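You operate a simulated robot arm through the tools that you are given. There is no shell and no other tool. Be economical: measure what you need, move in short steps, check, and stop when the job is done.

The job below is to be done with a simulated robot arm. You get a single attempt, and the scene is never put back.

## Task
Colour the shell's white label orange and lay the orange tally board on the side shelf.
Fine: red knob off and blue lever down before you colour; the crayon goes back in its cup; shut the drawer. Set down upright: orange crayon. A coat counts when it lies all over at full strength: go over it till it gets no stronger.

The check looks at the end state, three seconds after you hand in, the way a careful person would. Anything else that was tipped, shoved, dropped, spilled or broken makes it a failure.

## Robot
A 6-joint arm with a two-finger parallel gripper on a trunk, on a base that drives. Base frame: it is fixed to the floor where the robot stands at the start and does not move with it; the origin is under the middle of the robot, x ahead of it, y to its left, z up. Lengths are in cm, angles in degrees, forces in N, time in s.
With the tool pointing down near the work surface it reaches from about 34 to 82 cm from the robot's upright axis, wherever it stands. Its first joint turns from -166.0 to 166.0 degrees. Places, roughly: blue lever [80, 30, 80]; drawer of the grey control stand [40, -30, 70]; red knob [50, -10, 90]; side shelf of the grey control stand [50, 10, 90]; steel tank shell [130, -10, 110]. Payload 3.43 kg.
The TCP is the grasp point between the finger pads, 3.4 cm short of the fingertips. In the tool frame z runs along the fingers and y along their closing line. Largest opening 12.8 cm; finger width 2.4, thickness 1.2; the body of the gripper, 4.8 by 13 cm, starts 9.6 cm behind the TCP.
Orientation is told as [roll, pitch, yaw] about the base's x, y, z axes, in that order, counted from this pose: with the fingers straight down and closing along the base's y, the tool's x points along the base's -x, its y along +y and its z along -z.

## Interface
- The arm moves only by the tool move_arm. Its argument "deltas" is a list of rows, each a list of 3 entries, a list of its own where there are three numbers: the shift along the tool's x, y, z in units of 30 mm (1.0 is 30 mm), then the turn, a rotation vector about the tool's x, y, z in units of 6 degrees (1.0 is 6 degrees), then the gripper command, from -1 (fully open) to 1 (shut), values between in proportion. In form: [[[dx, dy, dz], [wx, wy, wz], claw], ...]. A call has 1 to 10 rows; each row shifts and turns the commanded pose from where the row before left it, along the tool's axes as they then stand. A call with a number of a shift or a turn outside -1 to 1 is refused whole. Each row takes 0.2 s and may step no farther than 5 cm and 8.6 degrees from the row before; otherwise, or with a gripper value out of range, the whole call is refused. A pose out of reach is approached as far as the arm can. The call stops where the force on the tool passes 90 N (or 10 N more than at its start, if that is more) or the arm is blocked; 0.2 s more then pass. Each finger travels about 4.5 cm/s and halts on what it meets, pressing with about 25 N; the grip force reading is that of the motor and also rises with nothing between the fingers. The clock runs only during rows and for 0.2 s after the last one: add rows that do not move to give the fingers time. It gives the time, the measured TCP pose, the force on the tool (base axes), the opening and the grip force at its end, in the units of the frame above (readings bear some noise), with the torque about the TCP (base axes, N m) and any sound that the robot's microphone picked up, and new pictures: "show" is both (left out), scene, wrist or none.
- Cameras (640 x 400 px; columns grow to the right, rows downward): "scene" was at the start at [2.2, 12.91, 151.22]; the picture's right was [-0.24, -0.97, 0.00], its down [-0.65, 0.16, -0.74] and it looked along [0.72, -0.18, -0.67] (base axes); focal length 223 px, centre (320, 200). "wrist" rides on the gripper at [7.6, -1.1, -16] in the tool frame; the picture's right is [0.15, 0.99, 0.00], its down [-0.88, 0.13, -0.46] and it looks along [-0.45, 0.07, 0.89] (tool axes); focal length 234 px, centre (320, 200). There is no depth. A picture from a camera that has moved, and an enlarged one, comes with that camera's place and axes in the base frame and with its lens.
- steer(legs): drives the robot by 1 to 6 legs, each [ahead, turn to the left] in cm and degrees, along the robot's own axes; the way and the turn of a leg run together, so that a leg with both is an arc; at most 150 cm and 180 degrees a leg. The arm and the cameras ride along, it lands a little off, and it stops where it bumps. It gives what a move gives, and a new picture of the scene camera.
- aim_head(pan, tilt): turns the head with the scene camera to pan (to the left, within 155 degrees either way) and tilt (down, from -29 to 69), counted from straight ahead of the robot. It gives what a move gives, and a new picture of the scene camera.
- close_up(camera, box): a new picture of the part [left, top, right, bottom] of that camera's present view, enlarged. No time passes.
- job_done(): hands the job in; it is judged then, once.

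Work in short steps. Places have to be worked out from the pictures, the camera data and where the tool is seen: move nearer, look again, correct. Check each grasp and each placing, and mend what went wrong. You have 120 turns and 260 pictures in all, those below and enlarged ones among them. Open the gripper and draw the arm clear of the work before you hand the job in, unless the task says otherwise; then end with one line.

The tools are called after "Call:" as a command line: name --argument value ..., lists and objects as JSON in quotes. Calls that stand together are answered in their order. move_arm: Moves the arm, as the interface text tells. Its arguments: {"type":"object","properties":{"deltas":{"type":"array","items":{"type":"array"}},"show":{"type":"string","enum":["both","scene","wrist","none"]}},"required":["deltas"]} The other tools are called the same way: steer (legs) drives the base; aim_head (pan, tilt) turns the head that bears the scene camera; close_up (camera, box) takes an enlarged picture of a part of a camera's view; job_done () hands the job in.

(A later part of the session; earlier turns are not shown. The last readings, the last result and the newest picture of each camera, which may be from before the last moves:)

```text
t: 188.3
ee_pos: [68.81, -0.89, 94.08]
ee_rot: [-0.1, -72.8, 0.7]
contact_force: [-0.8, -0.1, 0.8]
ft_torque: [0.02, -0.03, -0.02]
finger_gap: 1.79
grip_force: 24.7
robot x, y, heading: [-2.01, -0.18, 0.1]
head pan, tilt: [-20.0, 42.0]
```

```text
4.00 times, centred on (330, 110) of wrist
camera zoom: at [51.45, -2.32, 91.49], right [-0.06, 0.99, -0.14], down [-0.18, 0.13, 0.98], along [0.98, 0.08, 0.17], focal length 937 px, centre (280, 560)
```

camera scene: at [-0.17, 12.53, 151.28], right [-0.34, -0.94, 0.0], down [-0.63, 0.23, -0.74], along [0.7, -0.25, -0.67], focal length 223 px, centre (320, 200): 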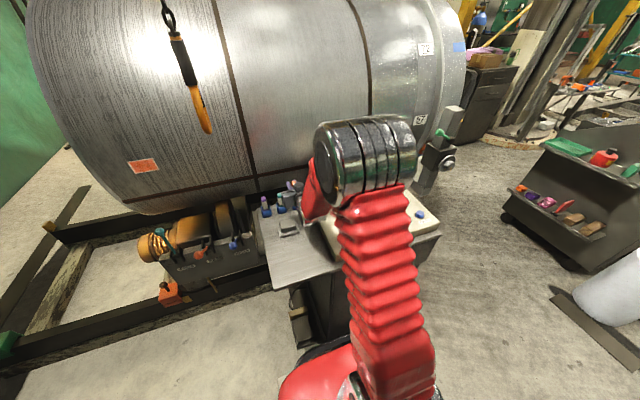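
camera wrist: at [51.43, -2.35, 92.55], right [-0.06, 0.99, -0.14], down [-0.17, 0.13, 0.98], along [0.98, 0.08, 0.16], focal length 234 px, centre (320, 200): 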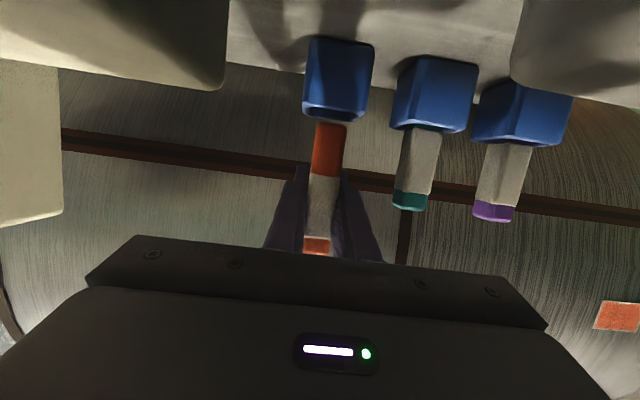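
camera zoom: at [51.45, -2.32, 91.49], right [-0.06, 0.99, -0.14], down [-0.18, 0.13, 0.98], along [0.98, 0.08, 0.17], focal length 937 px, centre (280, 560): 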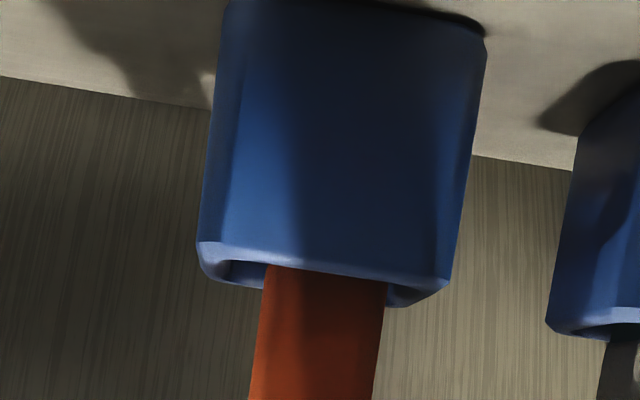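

It's entering freely. Continue down.

Call:
move_arm --deltas '[[[0.2, 0, 0.06], [0, 0, 0], 0.8], [[0.2, 0, 0.06], [0, 0, 0], 0.8]]' --show "none"

Call:
move_arm --deltas '[[[0.1, 0, 0.03], [0, 0, 0], 0.8], [[0.1, 0, 0.03], [0, 0, 0], 0.8]]' --show "wrist"

Call:
close_up --camera "wrist" --box '[250, 30, 410, 260]'

```text
t: 188.9
ee_pos: [68.84, -0.86, 92.83]
ee_rot: [-0.1, -72.8, 0.7]
contact_force: [0.4, 0.4, 0.2]
ft_torque: [-0.01, 0.04, -0.01]
finger_gap: 1.79
grip_force: 25.2
robot x, y, heading: [-2.14, 0.12, 0.3]
head pan, tilt: [-20.0, 42.0]
```

```text
t: 189.5
ee_pos: [68.89, -1.06, 92.18]
ee_rot: [-0.1, -72.8, 0.8]
contact_force: [-0.2, -0.1, -0.1]
ft_torque: [-0.02, -0.02, 0.02]
finger_gap: 1.8
grip_force: 24.7
robot x, y, heading: [-2.09, -0.64, 0.2]
head pan, tilt: [-20.0, 42.0]
camera wrist: at [51.5, -2.34, 89.68], right [-0.05, 0.99, -0.14], down [-0.18, 0.13, 0.98], along [0.98, 0.08, 0.17], focal length 234 px, centre (320, 200)
```

wrist: 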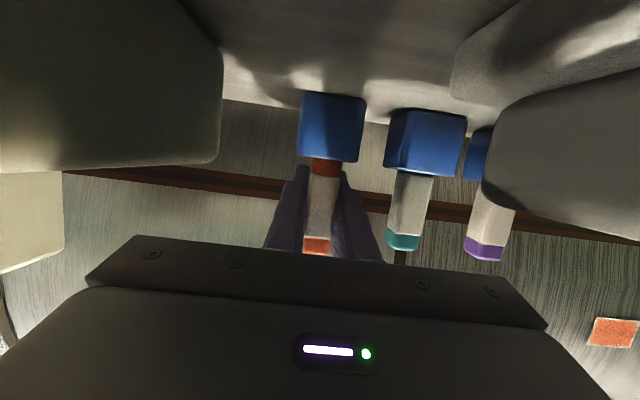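

```text
1.74 times, centred on (330, 145) of wrist
camera zoom: at [51.5, -2.34, 89.68], right [-0.05, 0.99, -0.14], down [-0.18, 0.13, 0.98], along [0.98, 0.08, 0.17], focal length 407 px, centre (303, 296)
```

zoom: 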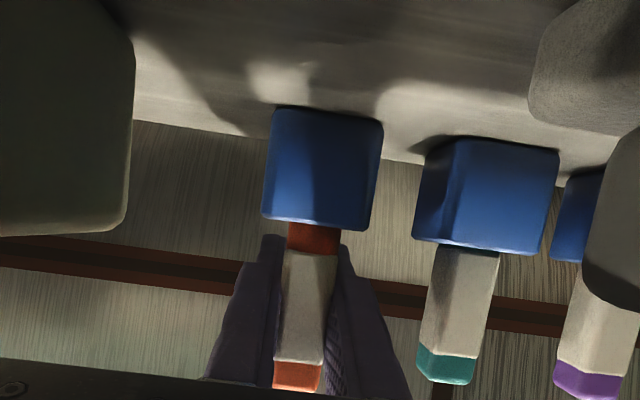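

About 0.8 cm to go. Lower to seat.

Call:
move_arm --deltas '[[[0.12, 0, 0.037], [0, 0, 0], 0.8], [[0.08, 0, 0.024], [0, 0, 0], 0.8]]' --show "none"

Call:
move_arm --deltas '[[[0.06, 0, 0.018], [0, 0, 0], 0.8]]' --show "none"

Call:
close_up --camera "wrist" --box '[250, 30, 410, 260]'

```text
t: 190.1
ee_pos: [68.98, -1.03, 91.6]
ee_rot: [-0.1, -72.9, 0.8]
contact_force: [-0.1, 0.2, -0.7]
ft_torque: [0.0, 0.0, -0.03]
finger_gap: 1.77
grip_force: 24.7
robot x, y, heading: [-2.04, -0.33, 0.4]
head pan, tilt: [-20.0, 42.0]
```

```text
t: 190.5
ee_pos: [68.9, -1.02, 91.47]
ee_rot: [-0.1, -72.8, 0.8]
contact_force: [-0.6, -0.4, -0.6]
ft_torque: [0.02, -0.01, -0.04]
finger_gap: 1.75
grip_force: 25.1
robot x, y, heading: [-2.32, -0.29, -0.1]
head pan, tilt: [-20.0, 42.0]
```

```text
1.74 times, centred on (330, 145) of wrist
camera zoom: at [51.52, -2.38, 88.87], right [-0.06, 0.99, -0.14], down [-0.18, 0.13, 0.98], along [0.98, 0.08, 0.17], focal length 407 px, centre (303, 296)
```

zoom: 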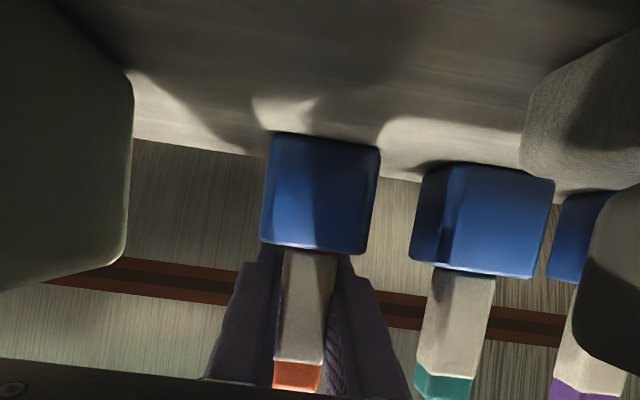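

Nearly seated, same protrusion as the teal one. One more small step, then open slowly.

Call:
move_arm --deltas '[[[0.06, 0, 0.018], [0, 0, 0], 0.8]]' --show "none"

Call:
move_arm --deltas '[[[0, 0, 0], [0, 0, 0], 0.62], [[0, 0, 0], [0, 0, 0], 0.5], [[0, 0, 0], [0, 0, 0], 0.4], [[0, 0, 0], [0, 0, 0], 0.4]]' --show "wrist"

Call:
close_up --camera "wrist" --box '[250, 80, 410, 280]'

```text
t: 190.9
ee_pos: [68.95, -0.99, 91.34]
ee_rot: [-0.1, -72.9, 0.7]
contact_force: [-1.9, 1.4, 9.4]
ft_torque: [-0.04, 0.36, -0.01]
finger_gap: 1.76
grip_force: 25.8
robot x, y, heading: [-1.95, -0.3, 0.1]
head pan, tilt: [-20.0, 42.0]
```

```text
t: 191.9
ee_pos: [68.77, -0.95, 91.08]
ee_rot: [-0.1, -72.8, 0.6]
contact_force: [0.3, 0.7, -0.2]
ft_torque: [-0.01, 0.02, -0.05]
finger_gap: 3.83
grip_force: 0.0
robot x, y, heading: [-2.52, -0.41, 0.1]
head pan, tilt: [-20.0, 42.0]
camera wrist: at [51.48, -2.37, 88.67], right [-0.06, 0.99, -0.14], down [-0.18, 0.13, 0.98], along [0.98, 0.08, 0.17], focal length 234 px, centre (320, 200)
```

wrist: 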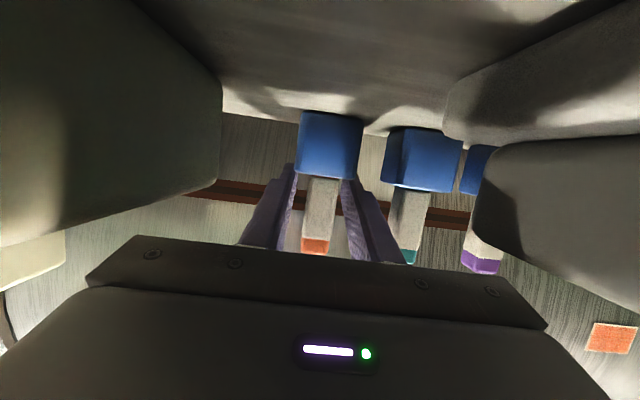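

```text
2.00 times, centred on (330, 180) of wrist
camera zoom: at [51.48, -2.37, 88.67], right [-0.06, 0.99, -0.14], down [-0.18, 0.13, 0.98], along [0.98, 0.08, 0.17], focal length 468 px, centre (300, 240)
```

zoom: 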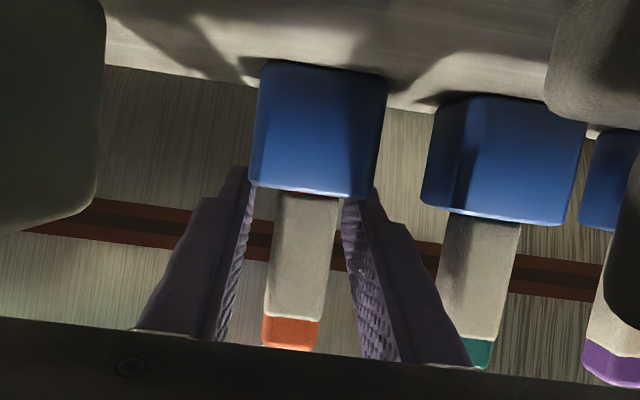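

Released and standing. Withdraw straight back along the fingers.

Call:
move_arm --deltas '[[[0, 0, -0.5], [0, 0, 0], 0.4], [[0, 0, -0.8], [0, 0, 0], 0.4], [[-0.1, 0, -0.8], [0, 0, 0], 0.4], [[-0.2, 0, -0.8], [0, 0, 0], 0.4], [[-0.3, 0, -0.8], [0, 0, 0], 0.4], [[-0.5, 0, -0.8], [0, 0, 0], 0.4]]'

Call:
close_up --camera "wrist" --box '[250, 40, 450, 200]'

Call:
close_up --camera "scene" --box '[255, 170, 351, 230]'

```text
t: 193.3
ee_pos: [57.02, -1.16, 98.47]
ee_rot: [0.1, -72.9, 0.7]
contact_force: [0.4, -1.4, 0.0]
ft_torque: [-0.02, 0.01, 0.0]
finger_gap: 3.82
grip_force: 0.1
robot x, y, heading: [-2.56, -0.74, 0.1]
head pan, tilt: [-20.0, 42.0]
camera scene: at [-0.16, 12.53, 151.28], right [-0.34, -0.94, 0.0], down [-0.63, 0.23, -0.74], along [0.7, -0.25, -0.67], focal length 223 px, centre (320, 200)
camera wrist: at [39.53, -2.52, 95.86], right [-0.06, 0.99, -0.14], down [-0.18, 0.13, 0.98], along [0.98, 0.08, 0.17], focal length 234 px, centre (320, 200)
```

scene: 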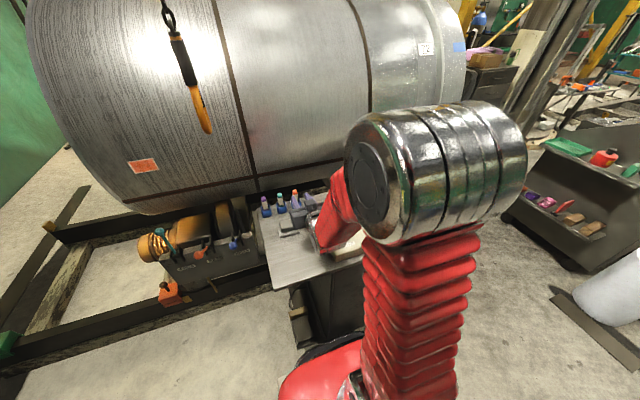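
wrist: 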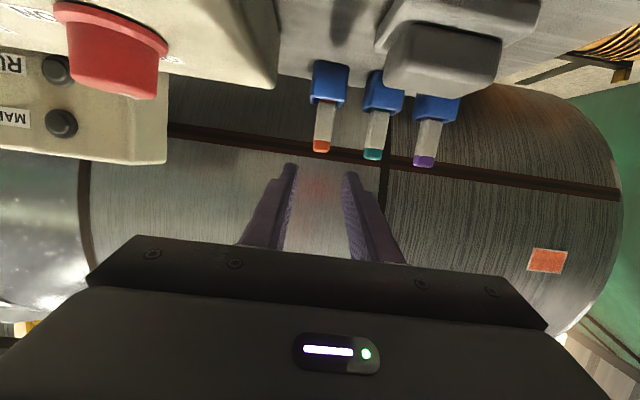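

```text
2.50 times, centred on (350, 120) of wrist
camera zoom: at [39.53, -2.52, 95.86], right [-0.06, 0.99, -0.14], down [-0.18, 0.13, 0.98], along [0.98, 0.08, 0.17], focal length 585 px, centre (245, 400)
```

zoom: 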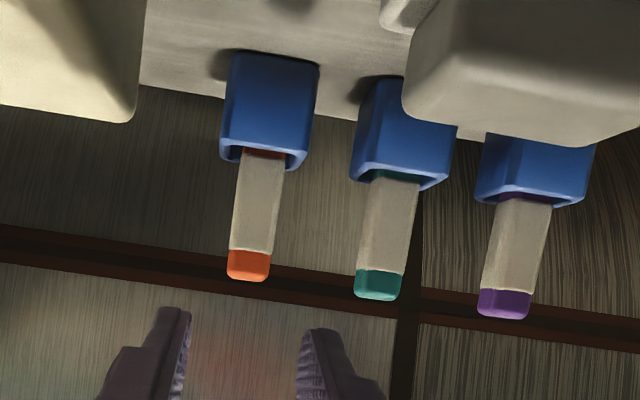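

```text
6.67 times, centred on (303, 200) of scene
camera zoom: at [-0.16, 12.53, 151.28], right [-0.34, -0.94, 0.0], down [-0.63, 0.23, -0.74], along [0.7, -0.25, -0.67], focal length 1488 px, centre (433, 200)
```

zoom: 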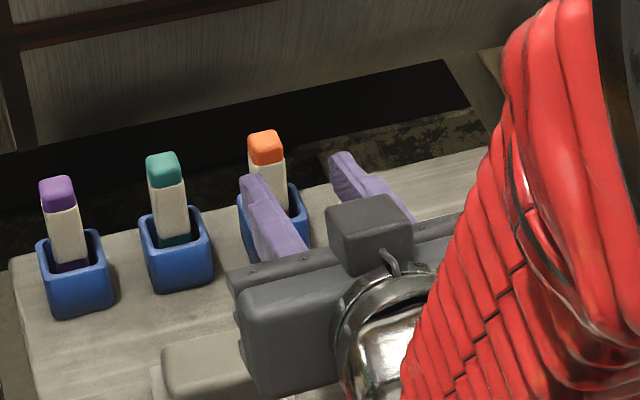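

The crayon stands upright in its cup like the others. Now the drawer: handle ≈ (33.3,-28,74.7), bar along y. Lift the hand, back the base 21 cm.

Call:
move_arm --deltas '[[[-0.95, 0, -0.29], [0, 0, 0], 0.2], [[-0.95, 0, -0.29], [0, 0, 0], 0.2], [[-0.95, 0, -0.29], [0, 0, 0], 0.2], [[-0.5, 0, -0.6], [0, 0, 0], 0.2]]' --show "none"

Call:
steer --legs '[[-21, 0]]'

Call:
move_arm --deltas '[[[0, -1, -0.5], [0, -0.95, 0], 0.2], [[0, -1, -0.5], [0, -0.95, 0], 0.2], [[0, -1, -0.5], [0, -0.95, 0], 0.2], [[0, -1, -0.5], [0, 0, 0], 0.2], [[0, -1, -0.5], [0, 0, 0], 0.2], [[0, -1, -0.5], [0, 0, 0], 0.2], [[0, -1, 0], [0, 0, 0], 0.2], [[0, -1, 0], [0, 0, 0], 0.2], [[0, -1, 0], [0, 0, 0], 0.2]]' --show "wrist"

```text
t: 194.3
ee_pos: [55.65, -1.06, 109.29]
ee_rot: [-0.1, -72.8, 0.7]
contact_force: [0.1, -0.9, 0.5]
ft_torque: [-0.02, 0.01, -0.02]
finger_gap: 5.09
grip_force: 0.0
robot x, y, heading: [-2.29, -0.25, 0.2]
head pan, tilt: [-20.0, 42.0]
```

```text
t: 196.2
ee_pos: [34.53, -1.14, 109.16]
ee_rot: [-0.1, -72.8, 0.8]
contact_force: [-0.3, 0.6, -0.4]
ft_torque: [0.01, 0.0, 0.0]
finger_gap: 5.11
grip_force: 0.0
robot x, y, heading: [-23.82, -0.44, 0.1]
head pan, tilt: [-20.0, 42.0]
camera scene: at [-21.35, 12.48, 151.28], right [-0.34, -0.94, 0.0], down [-0.63, 0.23, -0.74], along [0.7, -0.25, -0.67], focal length 223 px, centre (320, 200)
```

scene: 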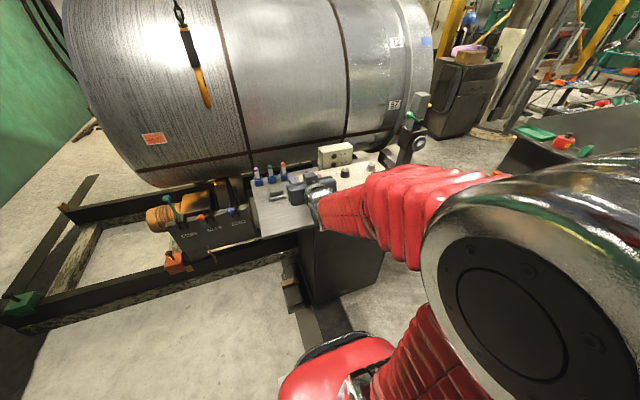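

```text
t: 198.2
ee_pos: [26.9, -28.6, 110.61]
ee_rot: [-36.1, -89.9, 36.9]
contact_force: [0.2, 0.6, -0.7]
ft_torque: [0.0, -0.02, 0.05]
finger_gap: 5.14
grip_force: 0.1
out of reach, approached as far as the arm can: row 3
robot x, y, heading: [-23.06, -0.48, 0.2]
head pan, tilt: [-20.0, 42.0]
camera wrist: at [10.98, -29.95, 103.03], right [-0.01, 0.99, -0.15], down [-0.46, 0.12, 0.88], along [0.89, 0.08, 0.45], focal length 234 px, centre (320, 200)
```

wrist: 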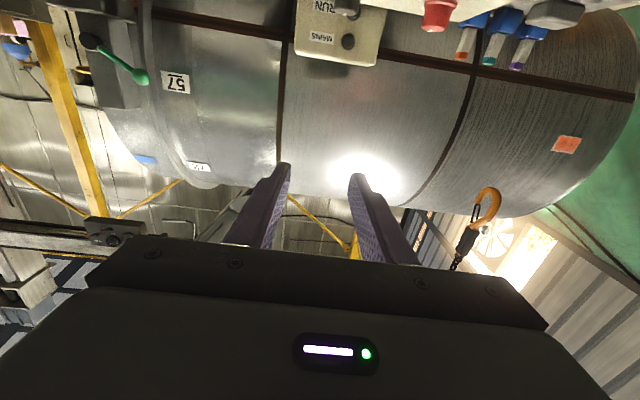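

Roll the hand 90° so the fingers close vertically, then descend in front of the handle.

Call:
move_arm --deltas '[[[0, 0, 0], [0, 0, 1], 0.2], [[0, 0, 0], [0, 0, 1], 0.2], [[0, 0, 0], [0, 0, 1], 0.2], [[0, 0, 0], [0, 0, 1], 0.2], [[0, 0, 0], [0, 0, 1], 0.2], [[0, 0, 0], [0, 0, 1], 0.2], [[0, 0, 0], [0, 0, 1], 0.2], [[0, 0, 0], [0, 0, 1], 0.2], [[0, 0, 0], [0, 0, 1], 0.2], [[0, 0, 0], [0, 0, 1], 0.2]]' --show "none"

Call:
move_arm --deltas '[[[0, 0, 0], [0, 0, 1], 0.2], [[0, 0, 0], [0, 0, 1], 0.2], [[0, 0, 0], [0, 0, 1], 0.2], [[0, 0, 0], [0, 0, 1], 0.2], [[0, 0, 0], [0, 0, 1], 0.2], [[0, -1, 0], [0, 0, 0], 0.2], [[0, -1, 0], [0, 0, 0], 0.2], [[0, -1, 0], [0, 0, 0], 0.2]]' --show "none"

Call:
move_arm --deltas '[[[0, -1, 0], [0, 0, 0], 0.2], [[0, -1, 0], [0, 0, 0], 0.2], [[0, -1, 0], [0, 0, 0], 0.2], [[0, -1, 0], [0, 0, 0], 0.2], [[0, -1, 0], [0, 0, 0], 0.2]]' --show "wrist"

```text
t: 200.4
ee_pos: [26.9, -28.58, 110.49]
ee_rot: [89.9, -29.9, -89.2]
contact_force: [0.5, 0.4, 0.3]
ft_torque: [0.0, 0.0, 0.02]
finger_gap: 5.13
grip_force: 0.2
robot x, y, heading: [-23.52, -0.5, 0.3]
head pan, tilt: [-20.0, 42.0]
```

```text
t: 202.2
ee_pos: [27.15, -28.57, 101.42]
ee_rot: [89.9, 0.0, -89.3]
contact_force: [-0.3, 1.0, -0.4]
ft_torque: [-0.04, 0.02, -0.02]
finger_gap: 5.12
grip_force: 0.1
robot x, y, heading: [-23.15, -0.23, 0.3]
head pan, tilt: [-20.0, 42.0]
```

```text
t: 203.4
ee_pos: [27.13, -28.56, 86.3]
ee_rot: [90.0, -0.1, -89.3]
contact_force: [0.2, -0.3, 0.5]
ft_torque: [0.02, 0.03, 0.0]
finger_gap: 5.1
grip_force: 0.0
robot x, y, heading: [-23.02, -0.77, 0.0]
head pan, tilt: [-20.0, 42.0]
camera wrist: at [11.14, -21.35, 85.19], right [0.0, 0.15, 0.99], down [-0.44, -0.89, 0.13], along [0.9, -0.44, 0.07], focal length 234 px, centre (320, 200)
```

wrist: 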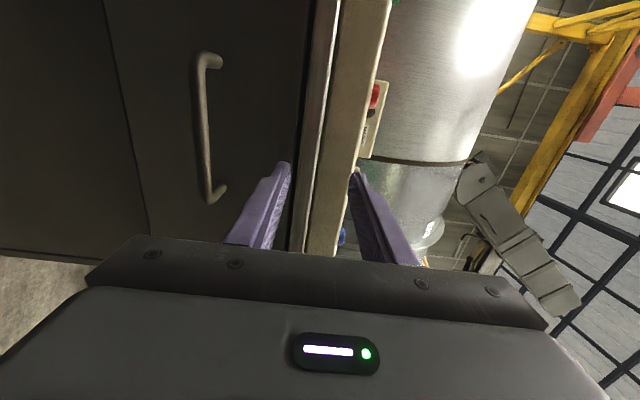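

Handle bar ≈ x 33.9, y -21..-33, z 75.4, standing 3.8 cm off the drawer front. Move down and in around the bar, then close.

Call:
move_arm --deltas '[[[0.1, -0.91, 0], [0, 0, 0], 0.2], [[0.1, -0.91, 0], [0, 0, 0], 0.2], [[0.1, -0.91, 0], [0, 0, 0], 0.2], [[0, -0.91, 0], [0, 0, 0], 0.2], [[0, 0, 0.7], [0, 0, 0], 0.2], [[0, 0, 0.7], [0, 0, 0], 0.2]]' --show "wrist"

```text
t: 204.4
ee_pos: [27.06, -27.96, 77.61]
ee_rot: [92.4, -0.5, -89.3]
contact_force: [-42.4, 11.7, 49.3]
ft_torque: [0.16, -1.17, 0.49]
finger_gap: 0.76
grip_force: 0.0
robot x, y, heading: [-23.59, -0.32, -0.0]
head pan, tilt: [-20.0, 42.0]
stopped in row 5: the force on the tool passed its limit at 112 N (the readings are from after the stop); the commanded pose is now the measured one
camera wrist: at [11.15, -20.7, 75.79], right [-0.04, 0.15, 0.99], down [-0.45, -0.89, 0.12], along [0.89, -0.44, 0.11], focal length 234 px, centre (320, 200)
```

wrist: 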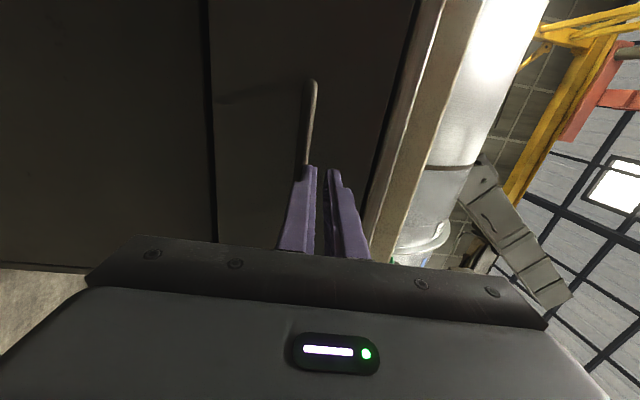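

The lower finger came down on the bar, which is nearer (x≈30.5) than estimated. Back off upward and rearward, reopen, and look.

Call:
move_arm --deltas '[[[0, 0.4, 0], [0, 0, 0], 0.3], [[0, 0.3, -0.5], [0, 0, 0], 0.3], [[0, 0, -0.9], [0.4, 0, 0], 0.3], [[0, 0, 0], [0, 0, 0], 0.2], [[0, 0, 0], [0, 0, 0], 0.2]]'

```text
t: 205.6
ee_pos: [22.91, -28.03, 79.26]
ee_rot: [89.4, -0.4, -89.4]
contact_force: [-0.1, -1.0, -1.2]
ft_torque: [-0.02, 0.04, -0.01]
finger_gap: 5.11
grip_force: 0.1
robot x, y, heading: [-23.42, -0.4, 0.2]
head pan, tilt: [-20.0, 42.0]
camera scene: at [-21.35, 12.47, 151.28], right [-0.34, -0.94, 0.0], down [-0.63, 0.23, -0.74], along [0.7, -0.25, -0.67], focal length 223 px, centre (320, 200)
camera wrist: at [7.05, -20.74, 78.19], right [0.01, 0.15, 0.99], down [-0.44, -0.89, 0.14], along [0.9, -0.44, 0.06], focal length 234 px, centre (320, 200)
```

scene: 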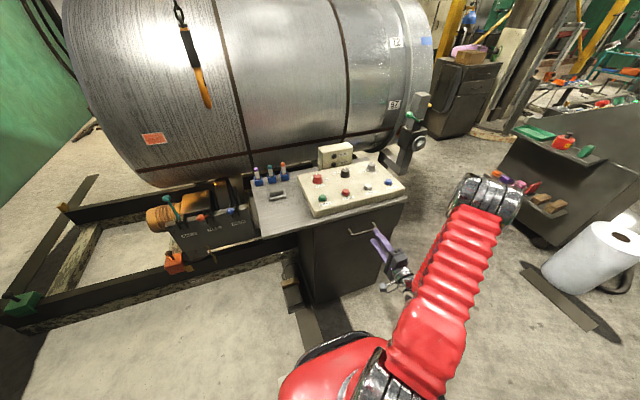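
wrist: 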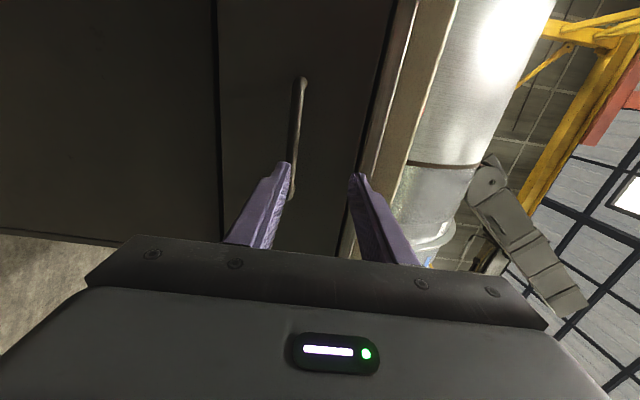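

Re-triangulated: bar at (30.4, -20.6..-31.4, 76.5). Lower to its height, go in, and close.

Call:
move_arm --deltas '[[[0.25, -0.46, 0], [0, 0, 0], 0.2], [[0.25, -0.46, 0], [0, 0, 0], 0.2], [[0, 0, 0.7], [0, 0, 0], 0.2], [[0, 0, 0.75], [0, 0, 0], 0.2], [[0, 0, 0.75], [0, 0, 0], 0.2]]' --show "none"

Call:
move_arm --deltas '[[[0, 0, 0], [0, 0, 0], 0.6], [[0, 0, 0], [0, 0, 0], 0.9], [[0, 0, 0], [0, 0, 0], 0.9], [[0, 0, 0], [0, 0, 0], 0.9]]' --show "wrist"

```text
t: 206.8
ee_pos: [29.54, -26.53, 76.32]
ee_rot: [89.3, -0.4, -89.2]
contact_force: [1.1, -0.6, -0.9]
ft_torque: [-0.01, 0.01, -0.01]
finger_gap: 5.11
grip_force: 0.0
robot x, y, heading: [-23.54, -0.45, 0.3]
head pan, tilt: [-20.0, 42.0]
```

```text
t: 207.8
ee_pos: [29.49, -26.46, 76.27]
ee_rot: [89.1, -0.3, -89.2]
contact_force: [-0.8, -2.7, -17.8]
ft_torque: [0.22, 0.28, -0.29]
finger_gap: 1.67
grip_force: 7.6
robot x, y, heading: [-23.25, -0.31, 0.3]
head pan, tilt: [-20.0, 42.0]
camera wrist: at [13.51, -19.13, 75.33], right [0.01, 0.15, 0.99], down [-0.44, -0.89, 0.14], along [0.9, -0.44, 0.06], focal length 234 px, centre (320, 200)
```

wrist: 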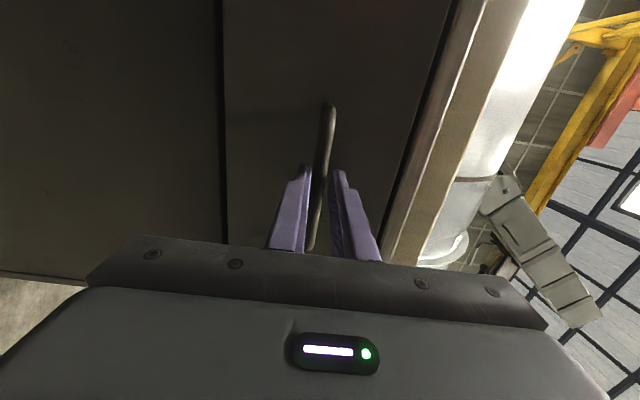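

Bar is between the fingers, slightly low. Adjust down 3 mm, close fully, then pull by driving back 18 cm.

Call:
move_arm --deltas '[[[0, -0.08, 0], [0, 0, 0], 0.9], [[0, 0, 0], [0, 0, 0], 0.9], [[0, 0, 0], [0, 0, 0], 0.9]]' --show "none"

Call:
steer --legs '[[-18, 0]]'

```text
t: 208.6
ee_pos: [29.52, -26.46, 76.01]
ee_rot: [89.2, -0.4, -89.2]
contact_force: [0.5, 3.8, -10.6]
ft_torque: [0.15, 0.14, 0.08]
finger_gap: 1.25
grip_force: 5.5
robot x, y, heading: [-23.51, -0.19, 0.2]
head pan, tilt: [-20.0, 42.0]
```

```text
t: 210.4
ee_pos: [11.29, -26.44, 75.96]
ee_rot: [89.3, -0.5, -89.3]
contact_force: [-0.8, 4.6, -10.3]
ft_torque: [0.13, 0.15, 0.07]
finger_gap: 1.27
grip_force: 5.5
robot x, y, heading: [-41.43, -0.37, 0.2]
head pan, tilt: [-20.0, 42.0]
camera scene: at [-39.48, 12.42, 151.28], right [-0.34, -0.94, 0.0], down [-0.63, 0.23, -0.74], along [0.7, -0.25, -0.67], focal length 223 px, centre (320, 200)
```

scene: 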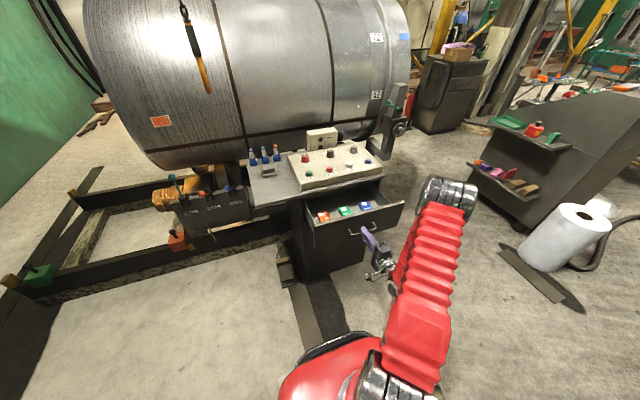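

The drawer is open, showing orange, green and blue boards. Enlarge to place the orange one while releasing the handle.

Call:
move_arm --deltas '[[[0, 0, 0], [0, 0, 0], 0.4], [[0, 0, 0], [0, 0, 0], 0.2], [[0, 0, -0.5], [0, 0, 0], 0.2], [[0, 0, -0.9], [0, 0, 0], 0.2], [[0, 0.5, -0.9], [0, 0, 0], 0.2]]' --show "none"

Call:
close_up --camera "scene" --box '[290, 175, 418, 255]'

```text
t: 211.6
ee_pos: [4.42, -26.61, 77.67]
ee_rot: [89.3, -0.3, -89.3]
contact_force: [1.0, 0.6, -0.4]
ft_torque: [0.04, 0.02, -0.01]
finger_gap: 5.13
grip_force: 0.1
robot x, y, heading: [-41.51, -0.18, -0.0]
head pan, tilt: [-20.0, 42.0]
```

```text
5.00 times, centred on (354, 215) of scene
camera zoom: at [-39.5, 12.42, 151.28], right [-0.34, -0.94, 0.0], down [-0.63, 0.23, -0.74], along [0.7, -0.25, -0.67], focal length 1116 px, centre (150, 125)
```

zoom: 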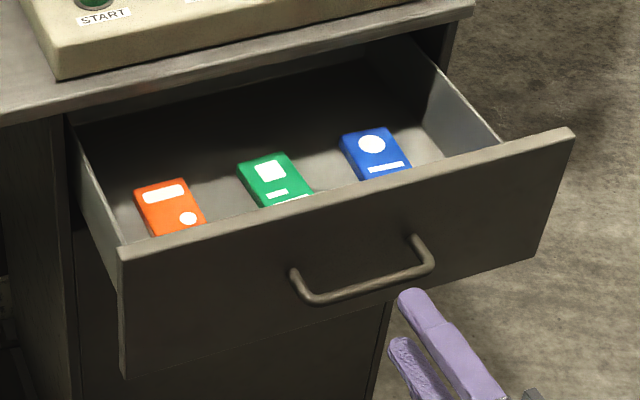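

Orange board ≈ (30,-15.6), z≈72, in the drawer (left). Raise, unroll and unpitch the hand to vertical, and move above it.

Call:
move_arm --deltas '[[[0, 1, 0], [0, 0, 0], 0.2], [[0, 1, 0], [0, 0, 0], 0.2], [[0, 1, 0], [0, 0, 0], 0.2], [[0, 1, 0], [0, 0, 0], 0.2], [[0, 1, 0], [0, 0, 0], 0.2], [[0, 1, 0], [0, 0, 0], 0.2], [[0, 1, 0], [0, 0, 0], 0.2], [[0, 1, 0], [0, 0, 0], 0.2], [[0, 0, 0], [0, 0, -1], 0.2], [[0, 0, 0], [0, 0, -1], 0.2]]' --show "none"

Call:
move_arm --deltas '[[[0, 0, 0], [0, 0, -1], 0.2], [[0, 0, 0], [0, 0, -1], 0.2], [[0, 0, 0], [0, 0, -1], 0.2], [[0, 0, 0], [0, 0, -1], 0.2], [[0, 0, 0], [0, 0, -1], 0.2], [[0, 0, 0], [0, 0, -1], 0.2], [[0, 0, 0], [0, 0, -1], 0.2], [[0, 0, 0], [0, 0, -1], 0.2], [[0, 0, 0], [0, 0, -1], 0.2], [[0, 0, 0], [0, 0, -1], 0.2]]' --show "none"

Call:
move_arm --deltas '[[[0, 0, 0], [0, 0, -1], 0.2], [[0, 0, 0], [0, 0, -1], 0.2], [[0, 0, 0], [0, 0, -1], 0.2], [[0, 0, 0], [0, 1, 0], 0.2], [[0, 0, 0], [0, 1, 0], 0.2], [[0, 0, 0], [0, 1, 0], 0.2], [[0, 0, 0], [0, 1, 0], 0.2], [[0, 0, 0], [0, 1, 0], 0.2], [[0, 0, 0], [0, 1, 0], 0.2], [[0, 0, 0], [0, 1, 0], 0.2]]' --show "none"

Call:
move_arm --deltas '[[[0, 0, 0], [0, 1, 0], 0.2], [[0, 0, 0], [0, 1, 0], 0.2], [[0, 0, 0], [0, 1, 0], 0.2], [[0, 0, 0], [0, 1, 0], 0.2], [[0, 0, 0], [0, 1, 0], 0.2], [[0, 0, 0], [0, 1, 0], -0.3], [[0, 0, 0], [0, 1, 0], -0.3], [[0, 0, 0], [0, 1, 0], -0.3]]' --show "none"

Call:
move_arm --deltas '[[[-1, 0.5, 0], [0, 0, 0], -0.3], [[-1, 0.5, 0], [0, 0, 0], -0.3], [[-1, 0.5, 0], [0, 0, 0], -0.3], [[-1, 0.5, 0], [0, 0, 0], -0.3], [[-1, 0.5, 0], [0, 0, 0], -0.3], [[-1, 0.5, 0], [0, 0, 0], -0.3], [[-1, 0.5, 0], [0, 0, 0], -0.3]]' --show "wrist"

```text
t: 213.8
ee_pos: [4.81, -26.47, 101.74]
ee_rot: [89.2, -12.4, -89.1]
contact_force: [0.2, 0.1, 0.1]
ft_torque: [0.01, 0.03, 0.01]
finger_gap: 5.1
grip_force: 0.0
robot x, y, heading: [-41.51, -0.26, 0.2]
head pan, tilt: [-20.0, 42.0]
```

```text
t: 216.0
ee_pos: [4.79, -26.49, 101.7]
ee_rot: [87.5, -72.5, -87.0]
contact_force: [0.0, 0.1, -0.3]
ft_torque: [-0.02, 0.0, -0.01]
finger_gap: 5.12
grip_force: 0.0
robot x, y, heading: [-41.39, -0.48, 0.1]
head pan, tilt: [-20.0, 42.0]
```

```text
t: 218.2
ee_pos: [4.57, -26.47, 101.71]
ee_rot: [-0.5, -47.1, 1.1]
contact_force: [-0.3, 0.6, -0.2]
ft_torque: [-0.02, -0.02, 0.02]
finger_gap: 5.14
grip_force: 0.1
robot x, y, heading: [-40.91, -0.57, 0.0]
head pan, tilt: [-20.0, 42.0]
```

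```text
t: 220.0
ee_pos: [3.48, -27.5, 99.76]
ee_rot: [3.2, -15.6, 1.0]
contact_force: [0.0, 0.4, 0.7]
ft_torque: [0.01, 0.0, -0.02]
finger_gap: 8.29
grip_force: 0.1
out of reach, approached as far as the arm can: row 5, 6, 7, 8
robot x, y, heading: [-41.38, -0.35, 0.1]
head pan, tilt: [-20.0, 42.0]
```

```text
t: 221.6
ee_pos: [21.15, -18.52, 103.59]
ee_rot: [6.9, -18.2, 0.6]
contact_force: [0.1, -0.2, 0.5]
ft_torque: [0.0, 0.02, 0.02]
finger_gap: 8.34
grip_force: 0.1
out of reach, approached as far as the arm can: row 2, 3, 4, 5, 7
robot x, y, heading: [-41.53, -0.16, -0.0]
head pan, tilt: [-20.0, 42.0]
camera wrist: at [9.11, -21.76, 116.09], right [-0.19, 0.98, 0.07], down [0.69, 0.08, 0.72], along [0.7, 0.18, -0.69], focal length 234 px, centre (320, 200)
```

wrist: 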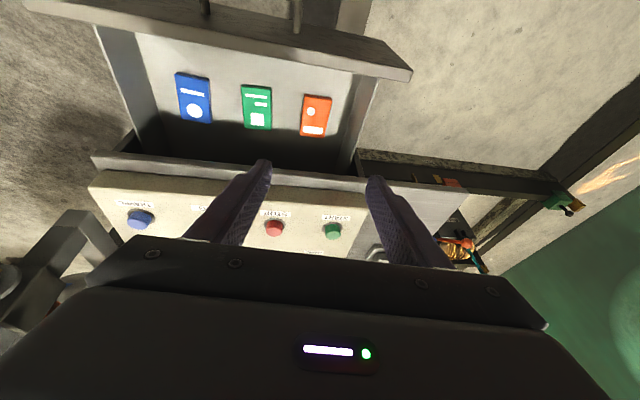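

The arm can't quite reach vertical here; a pitch of 18° is fine (and keeps the hand clear of the shelf). Board spans x 26–34, y -18.2..-12.8. Command pitch 18° and see.

Call:
move_arm --deltas '[[[0, 0, 0], [0, -1, 0], -0.3], [[0, 0, 0], [0, -1, 0], -0.3], [[0, 0, 0], [0, -1, 0], -0.3], [[0, 0, 0], [0, 0, 0], -0.3]]' --show "none"

```text
t: 222.6
ee_pos: [21.1, -18.5, 103.52]
ee_rot: [6.5, -35.4, -1.4]
contact_force: [0.5, 0.6, 0.0]
ft_torque: [0.01, 0.01, 0.0]
finger_gap: 8.3
grip_force: 0.1
robot x, y, heading: [-41.35, -0.43, 0.2]
head pan, tilt: [-20.0, 42.0]
```

Commands continue from the measured pose. Correct the roll, move down-forward toward the board, easing pitch to ~25°.

Call:
move_arm --deltas '[[[0.04, 0.25, 0.78], [0.27, 0.4, 0], -0.3], [[0.04, 0.25, 0.78], [0.27, 0.4, 0], -0.3], [[0.04, 0.25, 0.78], [0.27, 0.4, 0], -0.3], [[0.04, 0.25, 0.78], [0.27, 0.4, 0], -0.3]]' --show "wrist"

```text
t: 223.6
ee_pos: [24.91, -15.87, 94.91]
ee_rot: [1.3, -26.7, -0.8]
contact_force: [-1.3, -0.2, -0.4]
ft_torque: [0.01, 0.0, 0.04]
finger_gap: 8.32
grip_force: 0.0
out of reach, approached as far as the arm can: row 4
robot x, y, heading: [-41.29, -0.24, 0.1]
head pan, tilt: [-20.0, 42.0]
camera wrist: at [11.04, -17.2, 105.74], right [-0.13, 0.99, -0.05], down [0.58, 0.11, 0.8], along [0.8, 0.07, -0.59], focal length 234 px, centre (320, 200)
```

wrist: 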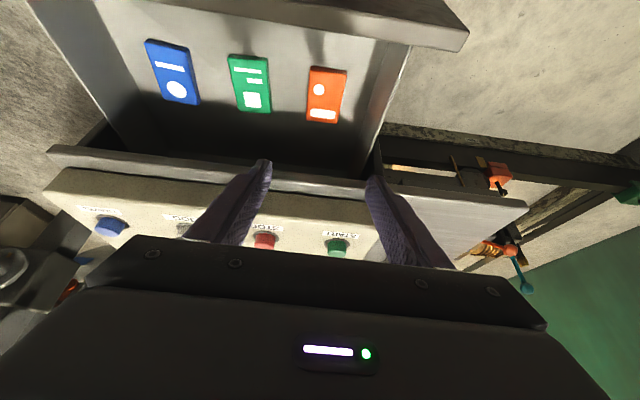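

The camera would foul the drawer front at this pitch, so I need the hand more vertical. Raise and retract, drive 14 cm closer, then straighten.

Call:
move_arm --deltas '[[[0.23, 0, -0.87], [0, 0, 0], -0.3], [[0.23, 0, -0.87], [0, 0, 0], -0.3], [[0.23, 0, -0.87], [0, 0, 0], -0.3], [[0.23, 0, -0.87], [0, 0, 0], -0.3], [[0.23, 0, -0.87], [0, 0, 0], -0.3]]' --show "none"

Call:
steer --legs '[[14, 0]]'

Call:
move_arm --deltas '[[[0, 0, 0], [0.1, 0.9, 0], -0.3], [[0, 0, 0], [0.1, 0.9, 0], -0.3], [[0, 0, 0], [0, 0.9, 0], -0.3], [[0, 0, 0], [0, 0.9, 0], -0.3], [[0, 0, 0], [0, 0.8, 0], -0.3]]' --show "wrist"

```text
t: 224.8
ee_pos: [14.35, -18.25, 102.83]
ee_rot: [0.5, -26.2, -0.8]
contact_force: [0.7, 0.3, 0.4]
ft_torque: [0.01, 0.04, -0.01]
finger_gap: 8.31
grip_force: 0.0
out of reach, approached as far as the arm can: row 1, 2, 3, 4, 5
robot x, y, heading: [-41.4, -0.3, 0.1]
head pan, tilt: [-20.0, 42.0]
```

```text
t: 226.4
ee_pos: [28.64, -18.13, 102.82]
ee_rot: [0.6, -26.2, -0.8]
contact_force: [0.3, 0.3, 0.6]
ft_torque: [0.01, 0.01, -0.01]
finger_gap: 8.29
grip_force: 0.1
robot x, y, heading: [-26.91, -0.34, -0.1]
head pan, tilt: [-20.0, 42.0]
camera scene: at [-25.25, 12.46, 151.28], right [-0.34, -0.94, 0.0], down [-0.63, 0.23, -0.74], along [0.7, -0.25, -0.67], focal length 223 px, centre (320, 200)
```

scene: 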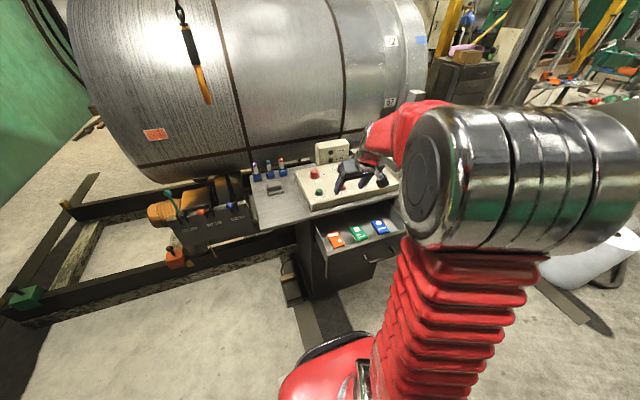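

```text
t: 227.6
ee_pos: [26.75, -20.56, 100.15]
ee_rot: [6.3, -15.6, -0.3]
contact_force: [-0.9, 0.0, 0.1]
ft_torque: [0.02, 0.02, 0.01]
finger_gap: 8.33
grip_force: 0.0
out of reach, approached as far as the arm can: row 1, 2, 3, 4, 5
robot x, y, heading: [-27.53, -0.34, 0.0]
head pan, tilt: [-20.0, 42.0]
camera wrist: at [15.21, -23.34, 113.34], right [-0.16, 0.98, 0.07], down [0.72, 0.07, 0.69], along [0.67, 0.16, -0.72], focal length 234 px, centre (320, 200)
```

wrist: 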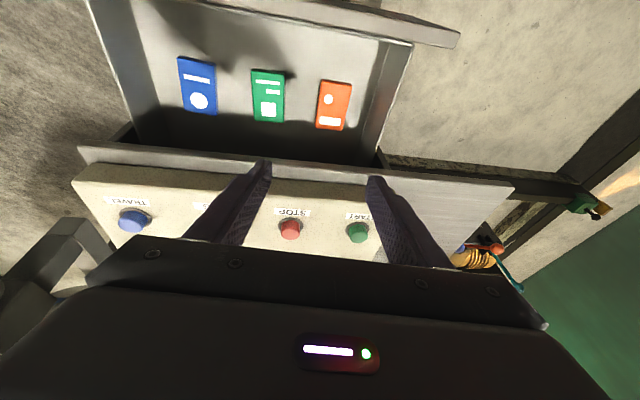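

The wrist seems wound against a joint limit. I test which tool yaw relieves it.

Call:
move_arm --deltas '[[[0, 0, -0.3], [0, 0, 1], -0.3], [[0, 0, -0.3], [0, 0, 1], -0.3], [[0, 0, 0], [0, 0, 1], -0.3], [[0, 0, 0], [0, 0, 1], -0.3]]' --show "none"

Call:
move_arm --deltas '[[[0, 0, 0], [0, 0.8, 0], -0.3], [[0, 0, 0], [0, 0.8, 0], -0.3]]' --show "none"

Call:
move_arm --deltas '[[[0, 0, 0], [0, 0, -1], -0.3], [[0, 0, 0], [0, 0, -1], -0.3], [[0, 0, 0], [0, 0, -1], -0.3], [[0, 0, 0], [0, 0, -1], -0.3], [[0, 0, 0], [0, 0, -1], -0.3], [[0, 0, 0], [0, 0, -1], -0.3], [[0, 0, 0], [0, 0, -1], -0.3], [[0, 0, 0], [0, 0, -1], -0.3]]' --show "none"

Call:
move_arm --deltas '[[[0, 0, 0], [0, 0.8, 0], -0.3], [[0, 0, 0], [0, 0.8, 0], -0.3]]' --show "none"

```text
t: 228.6
ee_pos: [24.47, -21.91, 99.23]
ee_rot: [11.6, -11.5, -24.7]
contact_force: [-0.4, -0.5, -0.3]
ft_torque: [0.03, 0.0, 0.01]
finger_gap: 8.31
grip_force: 0.1
out of reach, approached as far as the arm can: row 1, 2, 3, 4
robot x, y, heading: [-27.02, -0.55, -0.2]
head pan, tilt: [-20.0, 42.0]
```

```text
t: 229.2
ee_pos: [23.83, -22.04, 97.93]
ee_rot: [13.7, -2.9, -23.2]
contact_force: [-0.6, -0.6, 0.4]
ft_torque: [-0.02, -0.01, 0.02]
finger_gap: 8.3
grip_force: 0.1
out of reach, approached as far as the arm can: row 1, 2
robot x, y, heading: [-27.09, -0.43, 0.2]
head pan, tilt: [-20.0, 42.0]
```

```text
t: 231.0
ee_pos: [23.39, -21.58, 96.48]
ee_rot: [6.9, -11.8, 24.7]
contact_force: [0.5, 0.2, 0.2]
ft_torque: [-0.01, 0.03, -0.04]
finger_gap: 8.31
grip_force: 0.0
out of reach, approached as far as the arm can: row 1, 2, 3, 4
robot x, y, heading: [-27.49, -0.16, 0.2]
head pan, tilt: [-20.0, 42.0]
```

```text
t: 231.6
ee_pos: [23.51, -21.49, 96.54]
ee_rot: [6.9, -11.9, 24.6]
contact_force: [-0.1, -0.3, 0.5]
ft_torque: [0.01, -0.06, -0.02]
finger_gap: 8.35
grip_force: 0.0
out of reach, approached as far as the arm can: row 1, 2
robot x, y, heading: [-27.5, -0.33, 0.2]
head pan, tilt: [-20.0, 42.0]
```

Yaw is free; only the tilt is limited (~7° roll, ~12–15° pitch), and lower positions should relieve it. Return to yaw 0 and go down toward the board, watching.

Call:
move_arm --deltas '[[[0, 0.3, 0], [0, 0, 1], -0.3], [[0, 0.3, 0], [0, 0, 1], -0.3], [[0, 0.3, 0], [0, 0, 1], -0.3], [[0, 0.3, 0], [0, 0, 1], -0.3], [[-0.1, 0.2, 0.8], [0, 0, 0], -0.3], [[-0.1, 0.2, 0.8], [0, 0, 0], -0.3], [[-0.1, 0.2, 0.8], [0, 0, 0], -0.3]]' --show "none"

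Call:
move_arm --deltas '[[[-0.1, 0, 0.4], [0.3, 0.5, 0], -0.3], [[-0.1, 0, 0.4], [0.3, 0.5, 0], -0.3]]' --show "wrist"

```text
t: 233.2
ee_pos: [24.19, -14.98, 90.71]
ee_rot: [11.1, -8.0, 0.5]
contact_force: [-0.1, 0.0, -0.2]
ft_torque: [0.02, 0.0, -0.03]
finger_gap: 8.33
grip_force: 0.0
robot x, y, heading: [-27.39, 0.12, -0.1]
head pan, tilt: [-20.0, 42.0]
```

```text
t: 233.8
ee_pos: [24.22, -13.95, 86.36]
ee_rot: [10.7, -4.4, 1.0]
contact_force: [0.0, 0.9, -0.2]
ft_torque: [-0.02, -0.03, -0.03]
finger_gap: 8.33
grip_force: 0.1
out of reach, approached as far as the arm can: row 1, 2
robot x, y, heading: [-26.99, -0.09, 0.2]
head pan, tilt: [-20.0, 42.0]
camera wrist: at [15.6, -18.19, 101.29], right [-0.18, 0.97, 0.17], down [0.84, 0.06, 0.54], along [0.51, 0.24, -0.83], focal length 234 px, centre (320, 200)
```

wrist: 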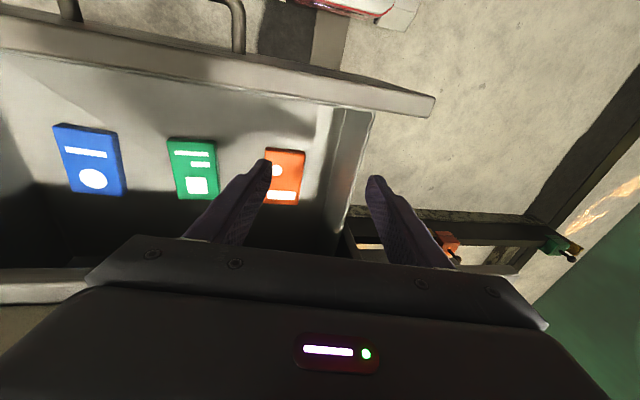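

Pitch is now small but roll is 10.7°. Try correcting the roll alone here.

Call:
move_arm --deltas '[[[0, -0.1, 0], [0.6, 0, 0], -0.3], [[0, -0.1, 0], [0.6, 0, 0], -0.3], [[0, -0.1, 0], [0.6, 0, 0], -0.3]]' --show "none"

Call:
move_arm --deltas '[[[-0.4, 0, 0.6], [0, -0.5, 0], -0.3], [[-0.4, 0, 0.6], [0.3, -0.5, 0], -0.3]]' --show "none"

```text
t: 234.6
ee_pos: [23.17, -14.64, 84.46]
ee_rot: [7.4, -7.6, 0.7]
contact_force: [-0.2, 0.3, 0.2]
ft_torque: [0.02, 0.04, -0.01]
finger_gap: 8.34
grip_force: 0.2
out of reach, approached as far as the arm can: row 1, 2, 3
robot x, y, heading: [-26.45, -0.71, -0.2]
head pan, tilt: [-20.0, 42.0]
```

```text
t: 235.2
ee_pos: [26.18, -14.26, 81.06]
ee_rot: [3.7, -12.0, 0.4]
contact_force: [-0.3, 0.4, -0.7]
ft_torque: [0.01, -0.01, -0.01]
finger_gap: 8.32
grip_force: 0.0
robot x, y, heading: [-27.27, -0.62, 0.1]
head pan, tilt: [-20.0, 42.0]
```

Roll 3.7°, pitch 12° now with no limit. Continue down with a bit more roll correction, stopping ~1.5 cm above grasp height.

Call:
move_arm --deltas '[[[-0.19, -0.15, 0.6], [0.25, 0, 0], -0.3], [[-0.19, -0.15, 0.6], [0.2, 0, 0], -0.3], [[-0.19, -0.15, 0.6], [0, 0, 0], -0.3]]'

Call:
close_up --camera "scene" --box '[290, 180, 418, 260]'

```text
t: 236.0
ee_pos: [28.13, -15.62, 75.22]
ee_rot: [1.6, -12.5, 0.2]
contact_force: [-0.4, -0.1, 0.4]
ft_torque: [0.05, -0.01, -0.02]
finger_gap: 8.33
grip_force: 0.1
out of reach, approached as far as the arm can: row 1, 2, 3
robot x, y, heading: [-27.24, -0.3, -0.2]
head pan, tilt: [-20.0, 42.0]
camera scene: at [-25.25, 12.45, 151.28], right [-0.34, -0.94, 0.0], down [-0.63, 0.23, -0.74], along [0.7, -0.25, -0.67], focal length 223 px, centre (320, 200)
camera wrist: at [17.34, -17.33, 89.16], right [-0.15, 0.99, 0.0], down [0.76, 0.12, 0.64], along [0.63, 0.1, -0.77], focal length 234 px, centre (320, 200)
```

scene: 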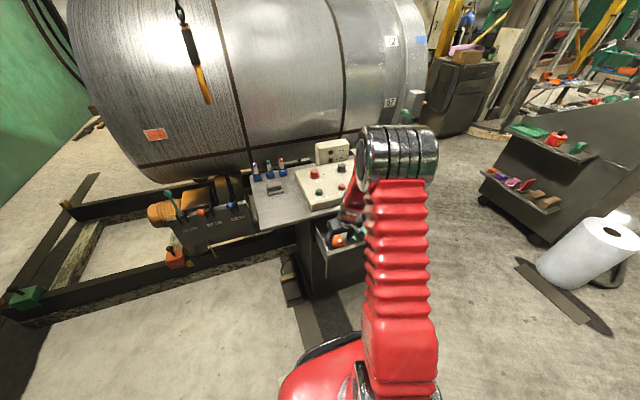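
wrist: 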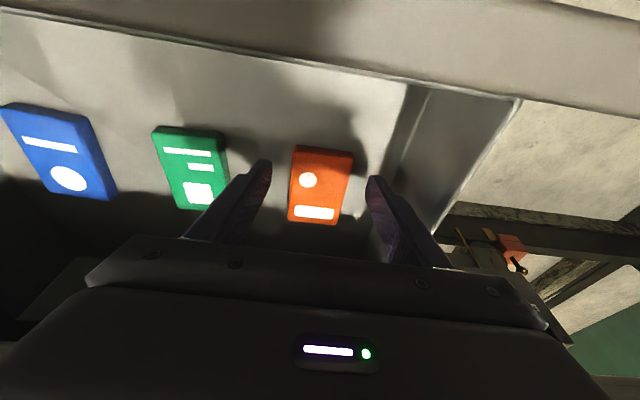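

```text
5.00 times, centred on (354, 220) of scene
camera zoom: at [-25.25, 12.45, 151.28], right [-0.34, -0.94, 0.0], down [-0.63, 0.23, -0.74], along [0.7, -0.25, -0.67], focal length 1116 px, centre (150, 100)
```

zoom: 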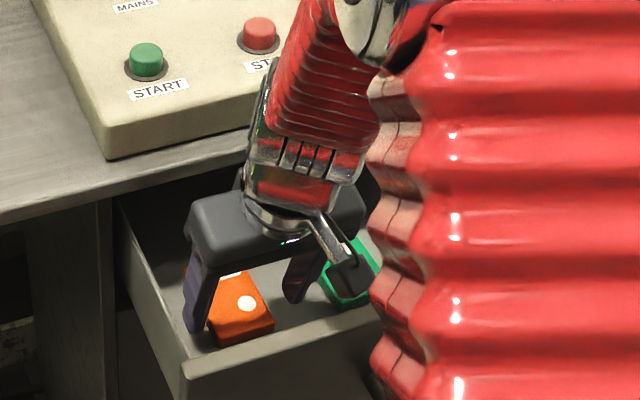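

The orange board is centred between the fingers (centre ≈ (29.9,-15.3), top ≈71.8). Lower 1.1 cm and close.

Call:
move_arm --deltas '[[[-0.18, 0.03, 0.2], [0, 0, 0], -0.3], [[0, 0, 0.2], [0, 0, 0], -0.3], [[0, 0, 0], [0, 0, 0], 0], [[0, 0, 0], [0, 0, 0], 0.4], [[0, 0, 0], [0, 0, 0], 0.6], [[0, 0, 0], [0, 0, 0], 0.6], [[0, 0, 0], [0, 0, 0], 0.6]]' --show "wrist"

```text
t: 237.6
ee_pos: [28.56, -15.57, 73.79]
ee_rot: [1.6, -12.3, 0.3]
contact_force: [0.1, 0.7, 0.0]
ft_torque: [0.0, 0.02, 0.01]
finger_gap: 5.4
grip_force: 24.9
out of reach, approached as far as the arm can: row 1
robot x, y, heading: [-27.3, -0.15, 0.0]
head pan, tilt: [-20.0, 42.0]
camera wrist: at [17.79, -17.23, 87.82], right [-0.15, 0.99, -0.01], down [0.76, 0.12, 0.64], along [0.63, 0.09, -0.77], focal length 234 px, centre (320, 200)
```

wrist: 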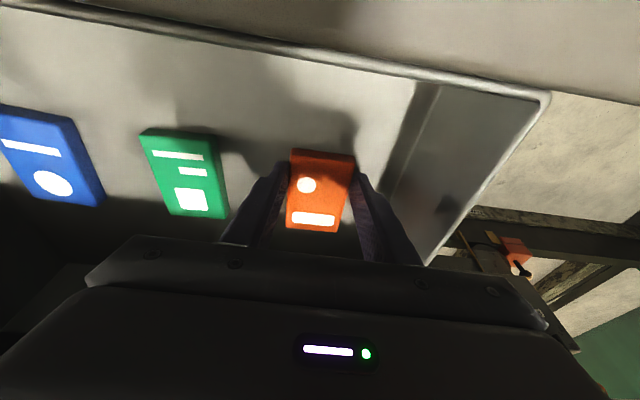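

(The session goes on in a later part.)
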